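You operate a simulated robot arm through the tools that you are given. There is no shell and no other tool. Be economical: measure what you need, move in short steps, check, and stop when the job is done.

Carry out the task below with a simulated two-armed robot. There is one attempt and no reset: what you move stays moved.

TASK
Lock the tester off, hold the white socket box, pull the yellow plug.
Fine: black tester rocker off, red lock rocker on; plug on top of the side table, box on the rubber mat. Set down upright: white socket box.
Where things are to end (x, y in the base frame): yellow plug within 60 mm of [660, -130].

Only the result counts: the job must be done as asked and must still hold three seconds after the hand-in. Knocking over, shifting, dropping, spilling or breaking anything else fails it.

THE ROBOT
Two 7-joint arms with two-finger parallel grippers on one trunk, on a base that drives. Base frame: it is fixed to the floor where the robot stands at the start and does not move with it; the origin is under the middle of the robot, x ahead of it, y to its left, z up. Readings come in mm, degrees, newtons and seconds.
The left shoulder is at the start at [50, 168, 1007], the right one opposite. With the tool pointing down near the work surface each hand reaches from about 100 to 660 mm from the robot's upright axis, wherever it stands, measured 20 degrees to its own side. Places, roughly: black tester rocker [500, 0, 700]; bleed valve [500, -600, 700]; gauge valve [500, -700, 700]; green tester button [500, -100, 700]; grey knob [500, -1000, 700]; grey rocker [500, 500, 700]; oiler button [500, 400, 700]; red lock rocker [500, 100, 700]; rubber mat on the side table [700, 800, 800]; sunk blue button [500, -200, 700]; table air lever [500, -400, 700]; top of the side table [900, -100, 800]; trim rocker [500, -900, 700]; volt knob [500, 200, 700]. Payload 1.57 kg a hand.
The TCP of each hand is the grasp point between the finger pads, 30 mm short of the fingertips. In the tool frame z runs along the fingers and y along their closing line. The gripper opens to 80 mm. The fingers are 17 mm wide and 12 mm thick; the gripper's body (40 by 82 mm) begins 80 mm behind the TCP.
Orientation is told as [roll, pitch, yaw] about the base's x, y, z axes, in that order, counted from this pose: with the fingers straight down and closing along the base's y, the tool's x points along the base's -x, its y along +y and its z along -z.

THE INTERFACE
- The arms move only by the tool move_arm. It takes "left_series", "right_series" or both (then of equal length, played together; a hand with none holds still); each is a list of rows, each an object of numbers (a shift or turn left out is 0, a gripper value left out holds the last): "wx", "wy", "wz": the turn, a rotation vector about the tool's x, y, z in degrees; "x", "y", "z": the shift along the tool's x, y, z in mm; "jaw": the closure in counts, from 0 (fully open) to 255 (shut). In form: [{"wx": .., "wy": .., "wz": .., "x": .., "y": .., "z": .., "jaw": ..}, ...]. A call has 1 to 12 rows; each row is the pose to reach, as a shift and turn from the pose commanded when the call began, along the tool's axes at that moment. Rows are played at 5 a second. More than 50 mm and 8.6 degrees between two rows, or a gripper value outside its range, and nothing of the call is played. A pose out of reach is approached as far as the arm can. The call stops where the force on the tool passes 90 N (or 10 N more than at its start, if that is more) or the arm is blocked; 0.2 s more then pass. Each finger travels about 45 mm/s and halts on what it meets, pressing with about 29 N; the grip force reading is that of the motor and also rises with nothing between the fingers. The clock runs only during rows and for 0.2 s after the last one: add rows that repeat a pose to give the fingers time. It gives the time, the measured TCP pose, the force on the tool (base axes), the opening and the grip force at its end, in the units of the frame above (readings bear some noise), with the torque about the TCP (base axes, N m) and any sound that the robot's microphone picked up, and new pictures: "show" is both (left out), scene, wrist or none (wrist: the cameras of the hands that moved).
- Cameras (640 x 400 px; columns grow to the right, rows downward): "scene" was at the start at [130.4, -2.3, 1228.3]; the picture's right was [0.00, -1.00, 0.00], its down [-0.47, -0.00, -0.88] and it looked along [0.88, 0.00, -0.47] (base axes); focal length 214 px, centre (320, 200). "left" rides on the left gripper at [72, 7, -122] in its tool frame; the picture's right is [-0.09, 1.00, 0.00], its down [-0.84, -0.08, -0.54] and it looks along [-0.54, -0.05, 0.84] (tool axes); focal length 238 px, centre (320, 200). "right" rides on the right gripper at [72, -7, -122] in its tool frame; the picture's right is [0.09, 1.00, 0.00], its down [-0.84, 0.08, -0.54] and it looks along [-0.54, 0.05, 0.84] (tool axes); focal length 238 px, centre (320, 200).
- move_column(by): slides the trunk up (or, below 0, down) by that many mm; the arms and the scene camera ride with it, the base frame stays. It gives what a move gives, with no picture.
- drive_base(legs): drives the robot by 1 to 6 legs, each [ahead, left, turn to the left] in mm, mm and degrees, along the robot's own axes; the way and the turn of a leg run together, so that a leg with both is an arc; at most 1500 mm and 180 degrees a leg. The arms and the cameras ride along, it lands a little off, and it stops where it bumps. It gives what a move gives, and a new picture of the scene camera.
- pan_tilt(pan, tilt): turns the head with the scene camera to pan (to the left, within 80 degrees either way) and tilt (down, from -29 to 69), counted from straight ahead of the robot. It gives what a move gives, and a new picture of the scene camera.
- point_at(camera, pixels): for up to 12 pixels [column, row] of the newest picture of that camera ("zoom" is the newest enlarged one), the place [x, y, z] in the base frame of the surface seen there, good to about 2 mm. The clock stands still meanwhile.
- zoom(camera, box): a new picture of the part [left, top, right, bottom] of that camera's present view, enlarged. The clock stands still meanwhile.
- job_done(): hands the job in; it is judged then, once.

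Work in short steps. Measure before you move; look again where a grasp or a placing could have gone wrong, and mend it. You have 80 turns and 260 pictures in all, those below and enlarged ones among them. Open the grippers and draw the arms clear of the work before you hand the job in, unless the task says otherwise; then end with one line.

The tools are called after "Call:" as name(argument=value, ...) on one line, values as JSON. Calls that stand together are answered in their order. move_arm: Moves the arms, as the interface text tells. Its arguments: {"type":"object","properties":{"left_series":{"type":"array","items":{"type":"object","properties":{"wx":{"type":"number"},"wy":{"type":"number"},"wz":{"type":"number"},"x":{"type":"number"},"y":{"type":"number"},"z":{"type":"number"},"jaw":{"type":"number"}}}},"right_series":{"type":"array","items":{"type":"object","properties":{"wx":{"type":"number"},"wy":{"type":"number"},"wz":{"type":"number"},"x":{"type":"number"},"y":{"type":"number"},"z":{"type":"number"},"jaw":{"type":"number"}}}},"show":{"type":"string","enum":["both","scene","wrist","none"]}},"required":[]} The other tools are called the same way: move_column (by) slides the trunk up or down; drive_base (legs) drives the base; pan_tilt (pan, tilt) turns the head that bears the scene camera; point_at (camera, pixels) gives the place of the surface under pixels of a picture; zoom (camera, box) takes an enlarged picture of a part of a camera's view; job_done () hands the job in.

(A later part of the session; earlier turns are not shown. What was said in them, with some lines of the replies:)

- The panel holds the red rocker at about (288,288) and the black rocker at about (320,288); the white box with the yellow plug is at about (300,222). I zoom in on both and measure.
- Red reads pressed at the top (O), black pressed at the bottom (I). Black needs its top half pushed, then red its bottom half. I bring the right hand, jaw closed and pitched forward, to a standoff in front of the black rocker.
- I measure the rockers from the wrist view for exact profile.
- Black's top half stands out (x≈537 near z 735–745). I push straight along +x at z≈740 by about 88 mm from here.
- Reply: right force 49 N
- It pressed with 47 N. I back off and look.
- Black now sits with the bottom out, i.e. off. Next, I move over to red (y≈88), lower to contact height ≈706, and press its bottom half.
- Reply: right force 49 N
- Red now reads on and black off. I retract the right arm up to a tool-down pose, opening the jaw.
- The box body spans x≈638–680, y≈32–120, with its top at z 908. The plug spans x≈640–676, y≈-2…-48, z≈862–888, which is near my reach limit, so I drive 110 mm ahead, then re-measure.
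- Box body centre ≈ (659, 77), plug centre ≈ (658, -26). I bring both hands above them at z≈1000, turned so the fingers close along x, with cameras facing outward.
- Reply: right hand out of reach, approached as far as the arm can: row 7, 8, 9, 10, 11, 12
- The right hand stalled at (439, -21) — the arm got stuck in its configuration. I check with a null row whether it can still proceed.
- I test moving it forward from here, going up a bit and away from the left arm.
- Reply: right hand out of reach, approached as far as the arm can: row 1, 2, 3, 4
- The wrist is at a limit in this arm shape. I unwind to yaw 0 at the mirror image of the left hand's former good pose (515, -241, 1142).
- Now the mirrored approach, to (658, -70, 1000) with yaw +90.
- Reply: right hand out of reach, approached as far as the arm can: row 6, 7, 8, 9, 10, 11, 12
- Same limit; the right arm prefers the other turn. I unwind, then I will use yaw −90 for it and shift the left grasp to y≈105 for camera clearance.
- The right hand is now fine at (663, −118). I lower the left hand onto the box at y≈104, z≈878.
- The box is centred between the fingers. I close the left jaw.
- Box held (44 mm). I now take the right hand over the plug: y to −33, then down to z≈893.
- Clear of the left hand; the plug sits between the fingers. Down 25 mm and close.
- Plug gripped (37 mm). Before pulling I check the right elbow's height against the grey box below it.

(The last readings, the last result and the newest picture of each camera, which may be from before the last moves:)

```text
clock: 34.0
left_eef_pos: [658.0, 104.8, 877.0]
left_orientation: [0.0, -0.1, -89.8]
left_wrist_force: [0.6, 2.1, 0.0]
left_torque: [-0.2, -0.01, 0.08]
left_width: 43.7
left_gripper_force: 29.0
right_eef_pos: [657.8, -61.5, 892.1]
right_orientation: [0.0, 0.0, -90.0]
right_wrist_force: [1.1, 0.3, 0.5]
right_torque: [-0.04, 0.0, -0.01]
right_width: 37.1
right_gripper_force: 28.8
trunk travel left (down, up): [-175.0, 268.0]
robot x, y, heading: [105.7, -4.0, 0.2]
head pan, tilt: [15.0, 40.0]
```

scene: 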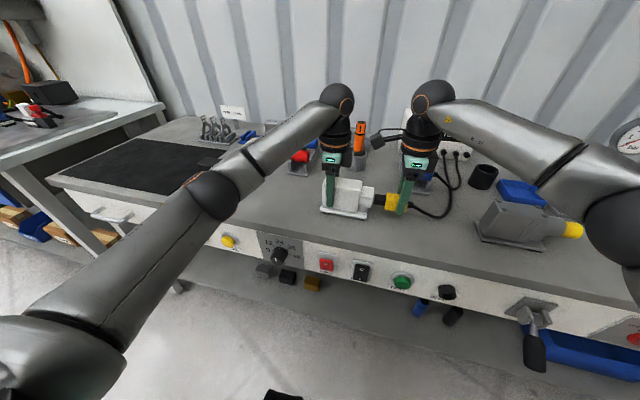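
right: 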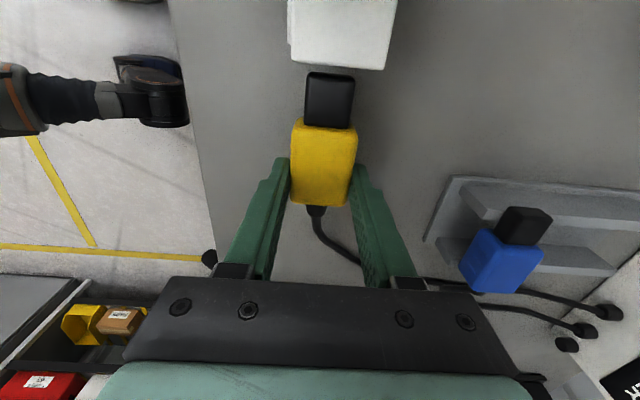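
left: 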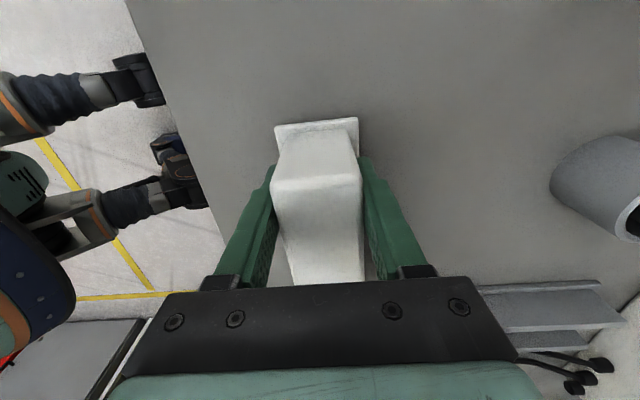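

The plug is out. I carry it to y≈−139 and lower it to just above the table.

Call:
move_arm(right_series=[{"x": -20}, {"x": -40}, {"x": -60}, {"x": -78}, {"x": -78, "z": 14}, {"x": -78, "z": 28}, {"x": -78, "z": 34}, {"x": -78, "z": 37}, {"x": -78, "z": 39}], show="both")

Call:
zoom(camera="scene", box=[360, 150, 520, 250])

```text
clock: 36.0
left_eef_pos: [657.8, 103.8, 878.2]
left_orientation: [0.0, -0.1, -89.9]
left_wrist_force: [0.4, 0.5, -0.1]
left_torque: [-0.18, -0.08, 0.04]
left_width: 43.6
left_gripper_force: 29.0
right_eef_pos: [658.1, -139.6, 854.0]
right_orientation: [0.1, 0.1, -90.0]
right_wrist_force: [-0.7, -0.3, 1.6]
right_torque: [-0.09, 0.09, -0.03]
right_width: 37.1
right_gripper_force: 29.2
trunk travel left (down, up): [-175.0, 268.0]
robot x, y, heading: [110.8, -1.3, -0.0]
head pan, tilt: [15.0, 40.0]
```

scene: 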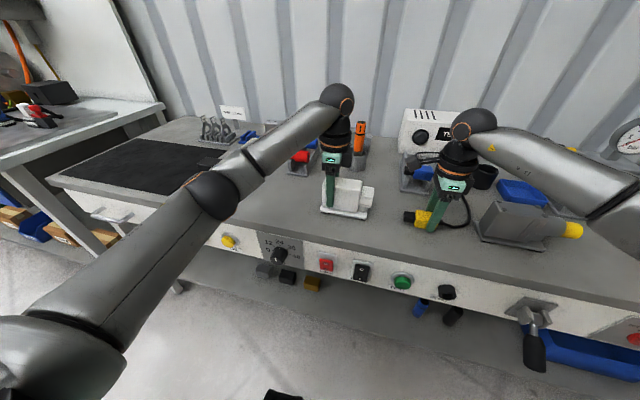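
right: 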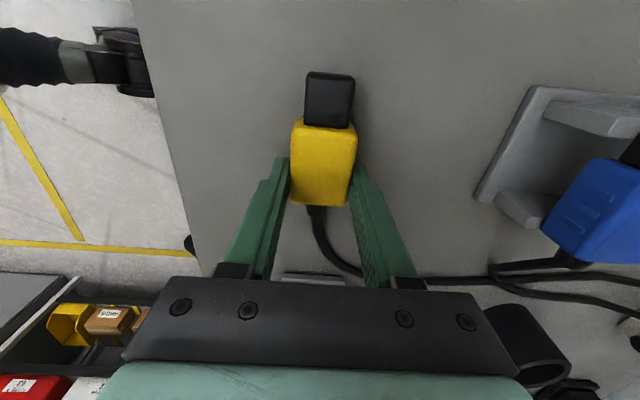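

```text
4.00 times, centred on (440, 200) of scene
```

zoom: 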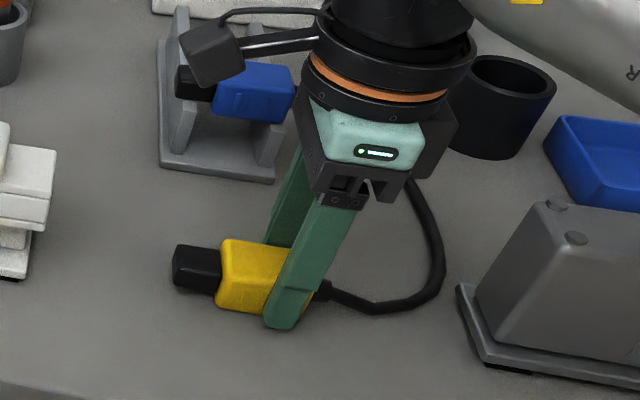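

The plug is a few mm above the table. I lower 3 mm more, open, and rise.

Call:
move_arm(right_series=[{"z": 1.5}, {"z": 3}, {"z": 3}], show="none")

Call:
zoom(camera="scene", box=[390, 190, 470, 240])

```text
clock: 36.8
left_eef_pos: [657.2, 103.8, 879.6]
left_orientation: [0.0, -0.2, -89.8]
left_wrist_force: [-0.7, 0.2, -0.4]
left_torque: [0.13, -0.01, 0.03]
left_width: 43.9
left_gripper_force: 28.8
right_eef_pos: [656.9, -139.3, 852.4]
right_orientation: [0.4, 0.1, -90.0]
right_wrist_force: [-0.8, -0.7, 23.1]
right_torque: [-0.14, 0.22, 0.0]
right_width: 37.3
right_gripper_force: 29.4
trunk travel left (down, up): [-175.0, 268.0]
robot x, y, heading: [109.5, 1.9, 0.1]
head pan, tilt: [15.0, 40.0]
```

```text
8.00 times, centred on (430, 215) of scene
```

zoom: 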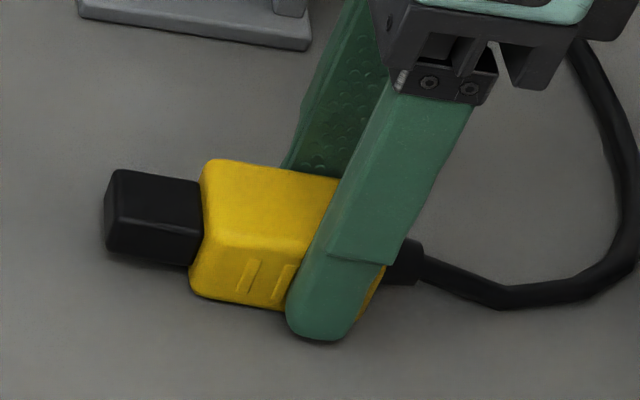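

Contact made (23 N). I ease up 1 mm, open, then rise 130 mm.

Call:
move_arm(right_series=[{"z": -1.5}, {"z": -1.5, "jaw": 0}, {"z": -1.5}, {"z": -1.5}, {"z": -1.5}, {"z": -1.5}, {"z": -30}, {"z": -70}, {"z": -110}, {"z": -150}], show="both")

```text
clock: 39.0
left_eef_pos: [658.5, 104.7, 879.0]
left_orientation: [0.0, -0.1, -89.9]
left_wrist_force: [-1.2, 1.8, -0.2]
left_torque: [-0.13, -0.03, -0.03]
left_width: 44.0
left_gripper_force: 28.9
right_eef_pos: [655.7, -139.5, 1000.3]
right_orientation: [0.0, 0.0, -90.0]
right_wrist_force: [-0.4, -0.9, 0.0]
right_torque: [0.0, 0.01, 0.02]
right_width: 79.9
right_gripper_force: 0.1
trunk travel left (down, up): [-175.0, 268.0]
robot x, y, heading: [108.6, 4.4, 0.0]
head pan, tilt: [15.0, 40.0]
```

scene: 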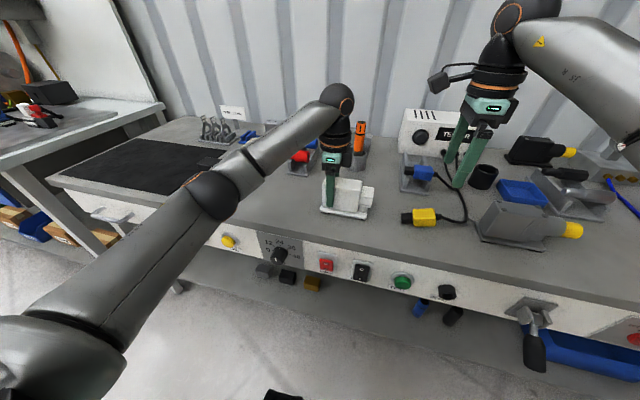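
right: 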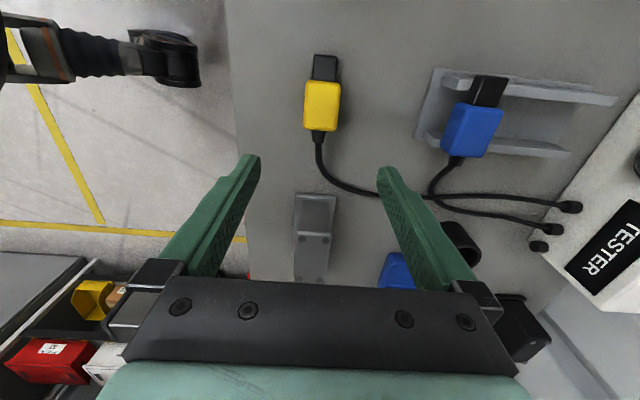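

The plug lies at the goal. I check its position, retract the right arm to yaw 0, and lift the box a little with the left to see if it tilts.

Call:
point_at(camera="right", pixels=[[322, 104], [324, 68]])

Call:
move_arm(right_series=[{"x": -8, "y": -12, "z": -12, "wz": -7.5}, {"x": -16, "y": -24, "z": -24, "wz": -15}, {"x": -24, "y": -36, "z": -36, "wz": -22.5}, {"x": -32, "y": -48, "z": -48, "wz": -30}, {"x": -40, "y": -60, "z": -60, "wz": -37.5}, {"x": -48, "y": -72, "z": -72, "wz": -45}, {"x": -56, "y": -84, "z": -84, "wz": -52.5}, {"x": -64, "y": -96, "z": -96, "wz": -60}, {"x": -72, "y": -108, "z": -108, "wz": -67.5}, {"x": -80, "y": -120, "z": -120, "wz": -75}, {"x": -88, "y": -132, "z": -130, "wz": -82.5}, {"x": -96, "y": -144, "z": -140, "wz": -90}], left_series=[{"z": 0}, {"z": 0}, {"z": 0}, {"z": 0}, {"z": 0}, {"z": 0}, {"z": -2}, {"z": -5}, {"z": -8}, {"z": -12}, {"z": -16}, {"z": -20}], show="both")

Call:
zoom(camera="scene", box=[290, 130, 450, 230])

```text
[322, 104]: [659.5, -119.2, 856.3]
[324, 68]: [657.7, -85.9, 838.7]
```

```text
clock: 41.6
left_eef_pos: [660.1, 103.4, 898.7]
left_orientation: [0.1, -0.2, -89.8]
left_wrist_force: [0.2, 0.5, -4.3]
left_torque: [0.08, 0.0, -0.02]
left_width: 43.8
left_gripper_force: 28.9
right_eef_pos: [512.9, -236.6, 1141.5]
right_orientation: [0.0, 0.0, 0.1]
right_wrist_force: [0.0, -0.4, -0.4]
right_torque: [0.01, -0.01, 0.0]
right_width: 80.1
right_gripper_force: 0.0
trunk travel left (down, up): [-175.0, 268.0]
robot x, y, heading: [111.4, -1.9, -0.1]
head pan, tilt: [15.0, 40.0]
```

scene: 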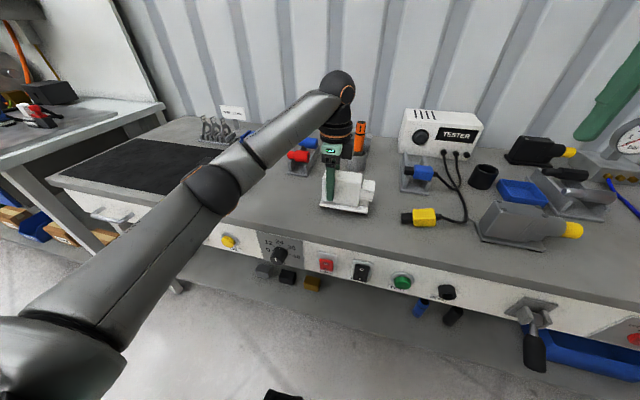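
right: 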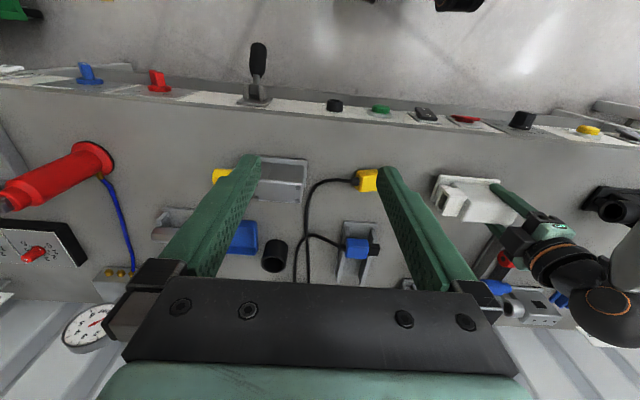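
left: 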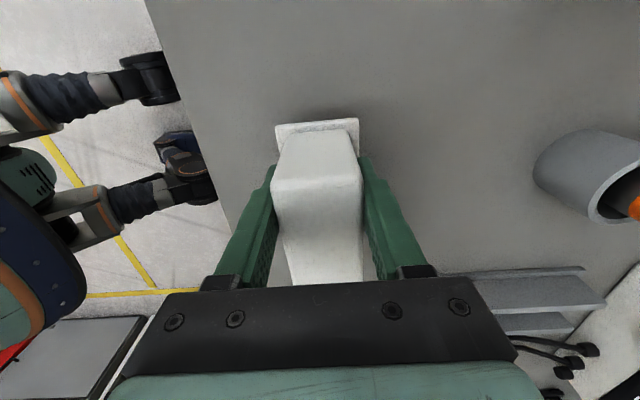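

```text
4.00 times, centred on (370, 180) of scene
```

zoom: 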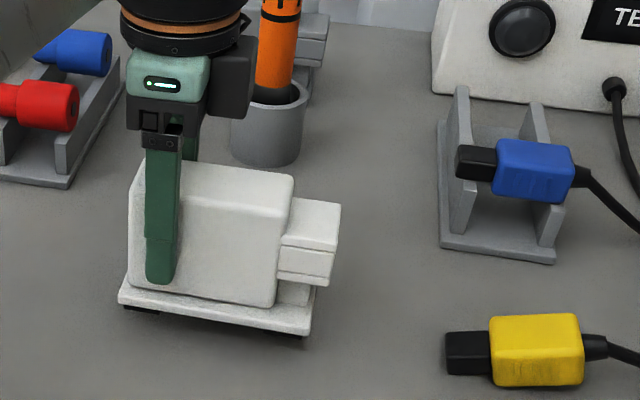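

The box hangs level (≈4.3 N). I raise it 110 mm more, then drive 600 mm left to face the mat.

Call:
move_arm(left_series=[{"z": -30}, {"z": -60}, {"z": -90}, {"z": -110}], show="none")

Call:
drive_base(legs=[[0, 300, 0], [0, 300, 0]])

```text
clock: 42.6
left_eef_pos: [658.1, 104.4, 1008.4]
left_orientation: [0.0, -0.2, -89.9]
left_wrist_force: [0.7, 0.1, -3.9]
left_torque: [0.12, 0.01, 0.01]
left_width: 43.8
left_gripper_force: 28.8
right_eef_pos: [513.9, -236.7, 1140.5]
right_orientation: [0.1, -0.1, 0.1]
right_wrist_force: [-0.4, -0.3, 0.8]
right_torque: [0.0, -0.01, 0.0]
right_width: 80.3
right_gripper_force: 0.2
trunk travel left (down, up): [-175.0, 268.0]
robot x, y, heading: [107.0, 1.1, -0.3]
head pan, tilt: [15.0, 40.0]
```

```text
clock: 48.6
left_eef_pos: [658.7, 703.4, 1008.6]
left_orientation: [0.0, -0.1, -90.0]
left_wrist_force: [0.3, 0.5, -4.9]
left_torque: [0.13, 0.02, 0.02]
left_width: 43.9
left_gripper_force: 29.2
right_eef_pos: [513.9, 362.8, 1141.8]
right_orientation: [0.2, 0.0, -0.2]
right_wrist_force: [-0.3, -0.2, -0.4]
right_torque: [0.0, -0.01, -0.01]
right_width: 79.9
right_gripper_force: 0.1
trunk travel left (down, up): [-175.0, 268.0]
robot x, y, heading: [105.2, 599.1, 0.1]
head pan, tilt: [15.0, 40.0]
```

scene: 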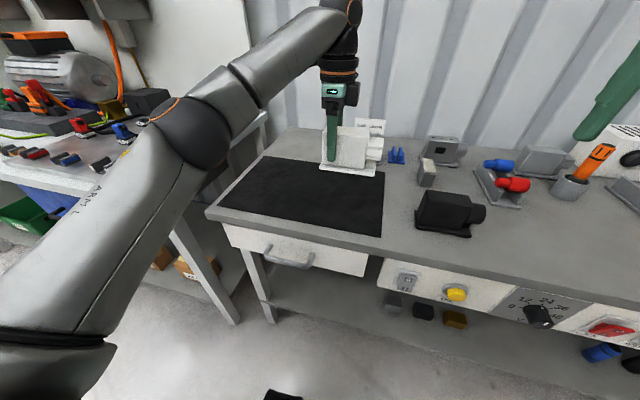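

I am above the mat. I measure its edges and the box's lower edge.

Call:
point_at(camera="scene", pixels=[[379, 234], [381, 200], [225, 208], [270, 162], [320, 215], [323, 170], [372, 177], [340, 130], [366, 134]])

Call:
zoom(camera="scene", box=[270, 80, 430, 180])

```text
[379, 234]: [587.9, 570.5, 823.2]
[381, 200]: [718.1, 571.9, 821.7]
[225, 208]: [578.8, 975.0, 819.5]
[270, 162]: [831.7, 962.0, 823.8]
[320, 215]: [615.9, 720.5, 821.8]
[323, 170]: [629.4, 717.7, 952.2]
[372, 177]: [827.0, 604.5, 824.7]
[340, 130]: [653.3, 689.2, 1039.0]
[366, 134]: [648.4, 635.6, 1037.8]
```

```text
4.00 times, centred on (350, 130) of scene
```

zoom: 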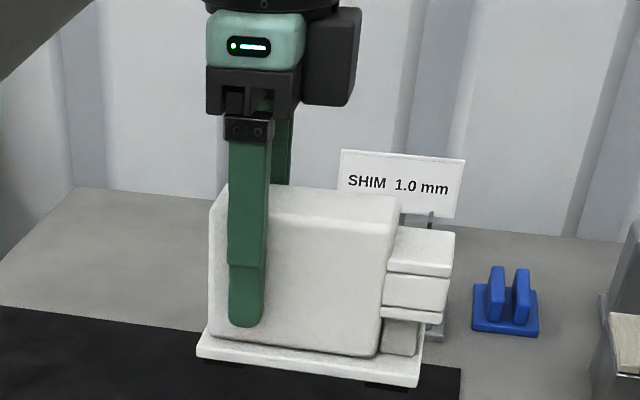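

The mat spans x 585–830, y 571–975. I shift 35 mm left and 20 mm ahead, then lower the box to ≈3 mm above the mat.

Call:
move_arm(left_series=[{"x": 18, "y": 10, "z": 0}, {"x": 35, "y": 20, "z": 0}, {"x": 35, "y": 20, "z": 40}, {"x": 35, "y": 20, "z": 80}, {"x": 35, "y": 20, "z": 110}, {"x": 35, "y": 20, "z": 120}, {"x": 35, "y": 20, "z": 124}, {"x": 35, "y": 20, "z": 124}], show="both")

Call:
zoom(camera="scene", box=[250, 110, 410, 210])

```text
clock: 50.4
left_eef_pos: [679.3, 736.9, 883.8]
left_orientation: [-0.2, -0.1, -90.1]
left_wrist_force: [-0.2, -0.1, -3.3]
left_torque: [0.14, 0.02, -0.02]
left_width: 43.7
left_gripper_force: 29.3
right_eef_pos: [512.9, 363.2, 1142.1]
right_orientation: [0.2, 0.0, -0.1]
right_wrist_force: [-0.1, 0.9, -0.1]
right_torque: [-0.03, -0.01, -0.01]
right_width: 79.8
right_gripper_force: 0.0
trunk travel left (down, up): [-175.0, 268.0]
robot x, y, heading: [107.1, 602.1, -0.0]
head pan, tilt: [15.0, 40.0]
```

scene: 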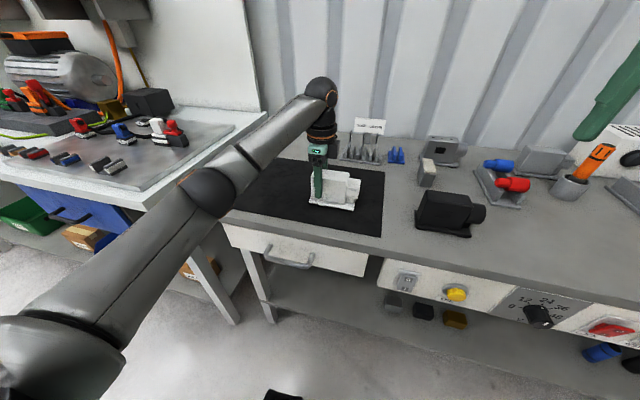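
left: 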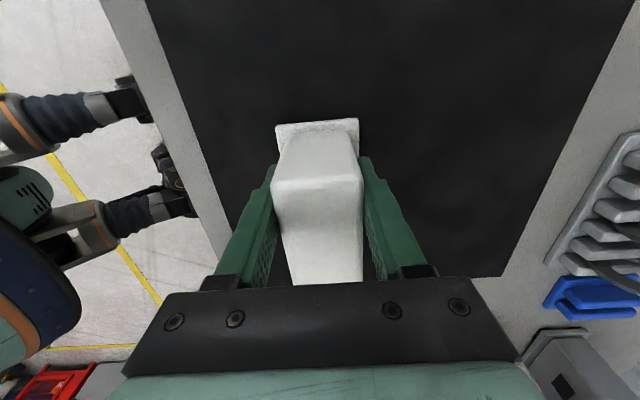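

```text
4.00 times, centred on (330, 160) of scene
```

zoom: 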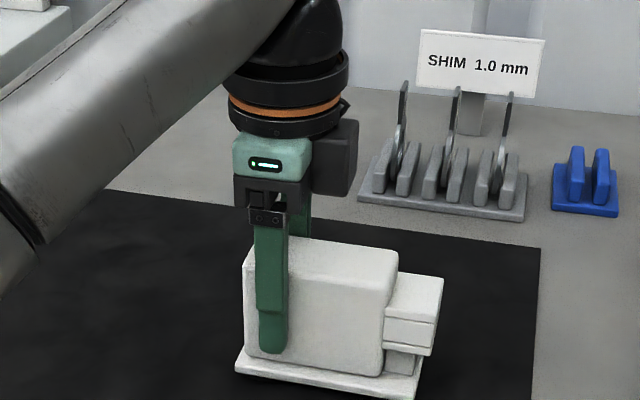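

The box is over the mat, just above it. I lower by small steps until contact.

Call:
move_arm(left_series=[{"z": 1}, {"z": 2}, {"z": 3}, {"z": 3}], show="none")

```text
clock: 51.4
left_eef_pos: [678.8, 738.7, 881.7]
left_orientation: [0.1, -0.1, -90.1]
left_wrist_force: [1.3, 2.1, 1.7]
left_torque: [-0.33, 0.09, 0.15]
left_width: 44.0
left_gripper_force: 28.7
right_eef_pos: [514.2, 362.9, 1140.7]
right_orientation: [0.0, 0.0, -0.1]
right_wrist_force: [0.2, -0.1, 0.7]
right_torque: [-0.02, 0.02, 0.05]
right_width: 79.8
right_gripper_force: 0.0
trunk travel left (down, up): [-175.0, 268.0]
robot x, y, heading: [110.6, 595.6, -0.2]
head pan, tilt: [15.0, 40.0]
```

The weight has come off (force now +1.7 N), so the box rests on the mat. I open and rise.

Call:
move_arm(left_series=[{"jaw": 0}, {"z": 0}, {"z": 0}, {"z": 0}, {"z": 0}, {"z": -20}, {"z": -50}, {"z": -90}, {"z": -130}, {"z": -170}], show="both")

Call:
drive_base(legs=[[-150, -300, 0]])

Call:
zoom(camera="scene", box=[160, 130, 480, 330])

```text
clock: 53.6
left_eef_pos: [672.8, 737.6, 1051.4]
left_orientation: [0.0, -0.1, -90.2]
left_wrist_force: [0.2, -0.3, 0.3]
left_torque: [-0.05, 0.0, 0.0]
left_width: 79.7
left_gripper_force: 0.0
left hand out of reach, approached as far as the arm can: row 10
right_eef_pos: [513.5, 362.8, 1140.6]
right_orientation: [0.1, 0.0, -0.2]
right_wrist_force: [0.0, 0.3, -0.3]
right_torque: [0.0, -0.02, 0.02]
right_width: 80.2
right_gripper_force: 0.0
trunk travel left (down, up): [-175.0, 268.0]
robot x, y, heading: [109.3, 598.5, -0.1]
head pan, tilt: [15.0, 40.0]
```

scene: 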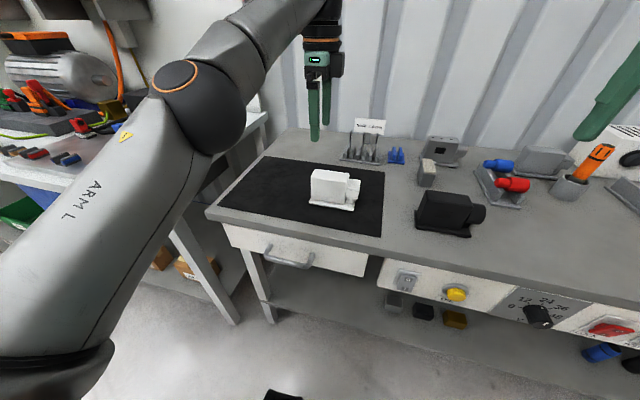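
left: 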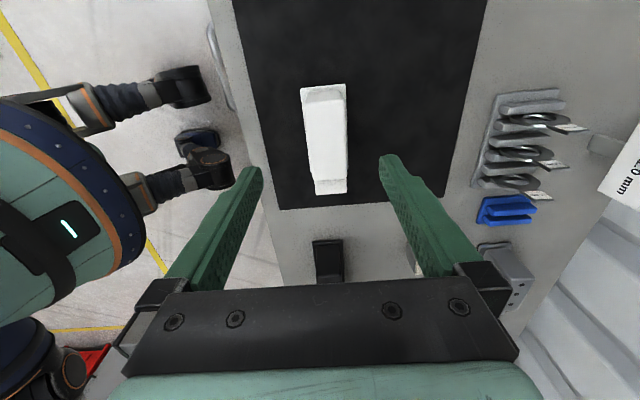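

```text
clock: 56.8
left_eef_pos: [522.1, 440.2, 1049.6]
left_orientation: [0.0, -0.1, -89.8]
left_wrist_force: [0.2, -0.3, -0.3]
left_torque: [-0.01, 0.0, 0.0]
left_width: 80.2
left_gripper_force: 0.1
right_eef_pos: [363.1, 65.4, 1141.8]
right_orientation: [0.1, 0.0, 0.1]
right_wrist_force: [0.4, -1.0, -0.3]
right_torque: [-0.03, 0.01, 0.02]
right_width: 79.7
right_gripper_force: 0.0
trunk travel left (down, up): [-175.0, 268.0]
robot x, y, heading: [-40.8, 303.5, -0.1]
head pan, tilt: [15.0, 40.0]
```

scene: 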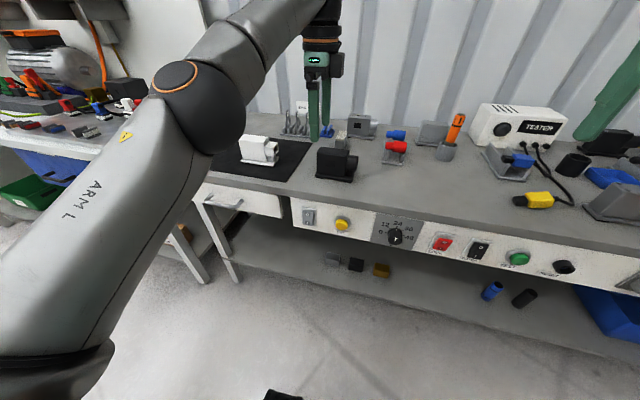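

```text
2.00 times, centred on (320, 230) of scene
```

zoom: 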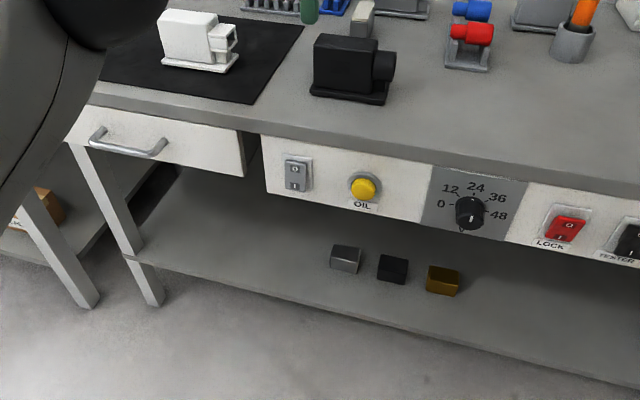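

The box stands upright on the mat. Last check: plug position and both rockers.

Call:
zoom(camera="scene", box=[420, 170, 580, 270])

Call:
point_at(camera="scene", pixels=[[542, 196], [522, 200], [262, 145]])

```text
4.00 times, centred on (500, 220) of scene
```

zoom: 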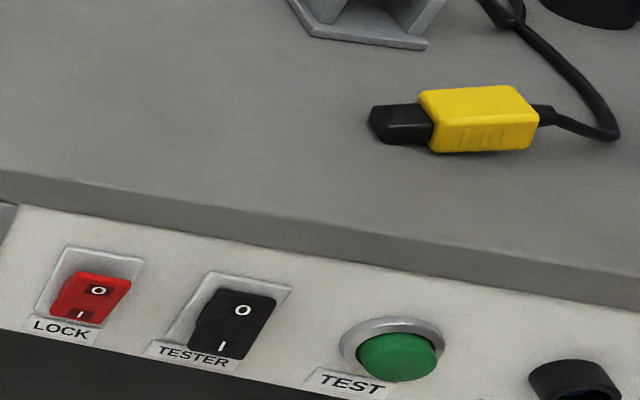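

```text
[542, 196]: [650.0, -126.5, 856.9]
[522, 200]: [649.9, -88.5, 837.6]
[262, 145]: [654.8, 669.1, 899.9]
```

All in place: the plug is at about (655, −126), black is off, red is on, and the box is upright on the mat with both arms clear. I hand in.

Call:
job_done()

```text
The job is handed in.
```

I switched the tester off and the lock on, pulled the yellow plug and laid it on the table at about (655, −126), and stood the white socket box upright on the rubber mat. Both grippers were open and clear when I handed the job in.
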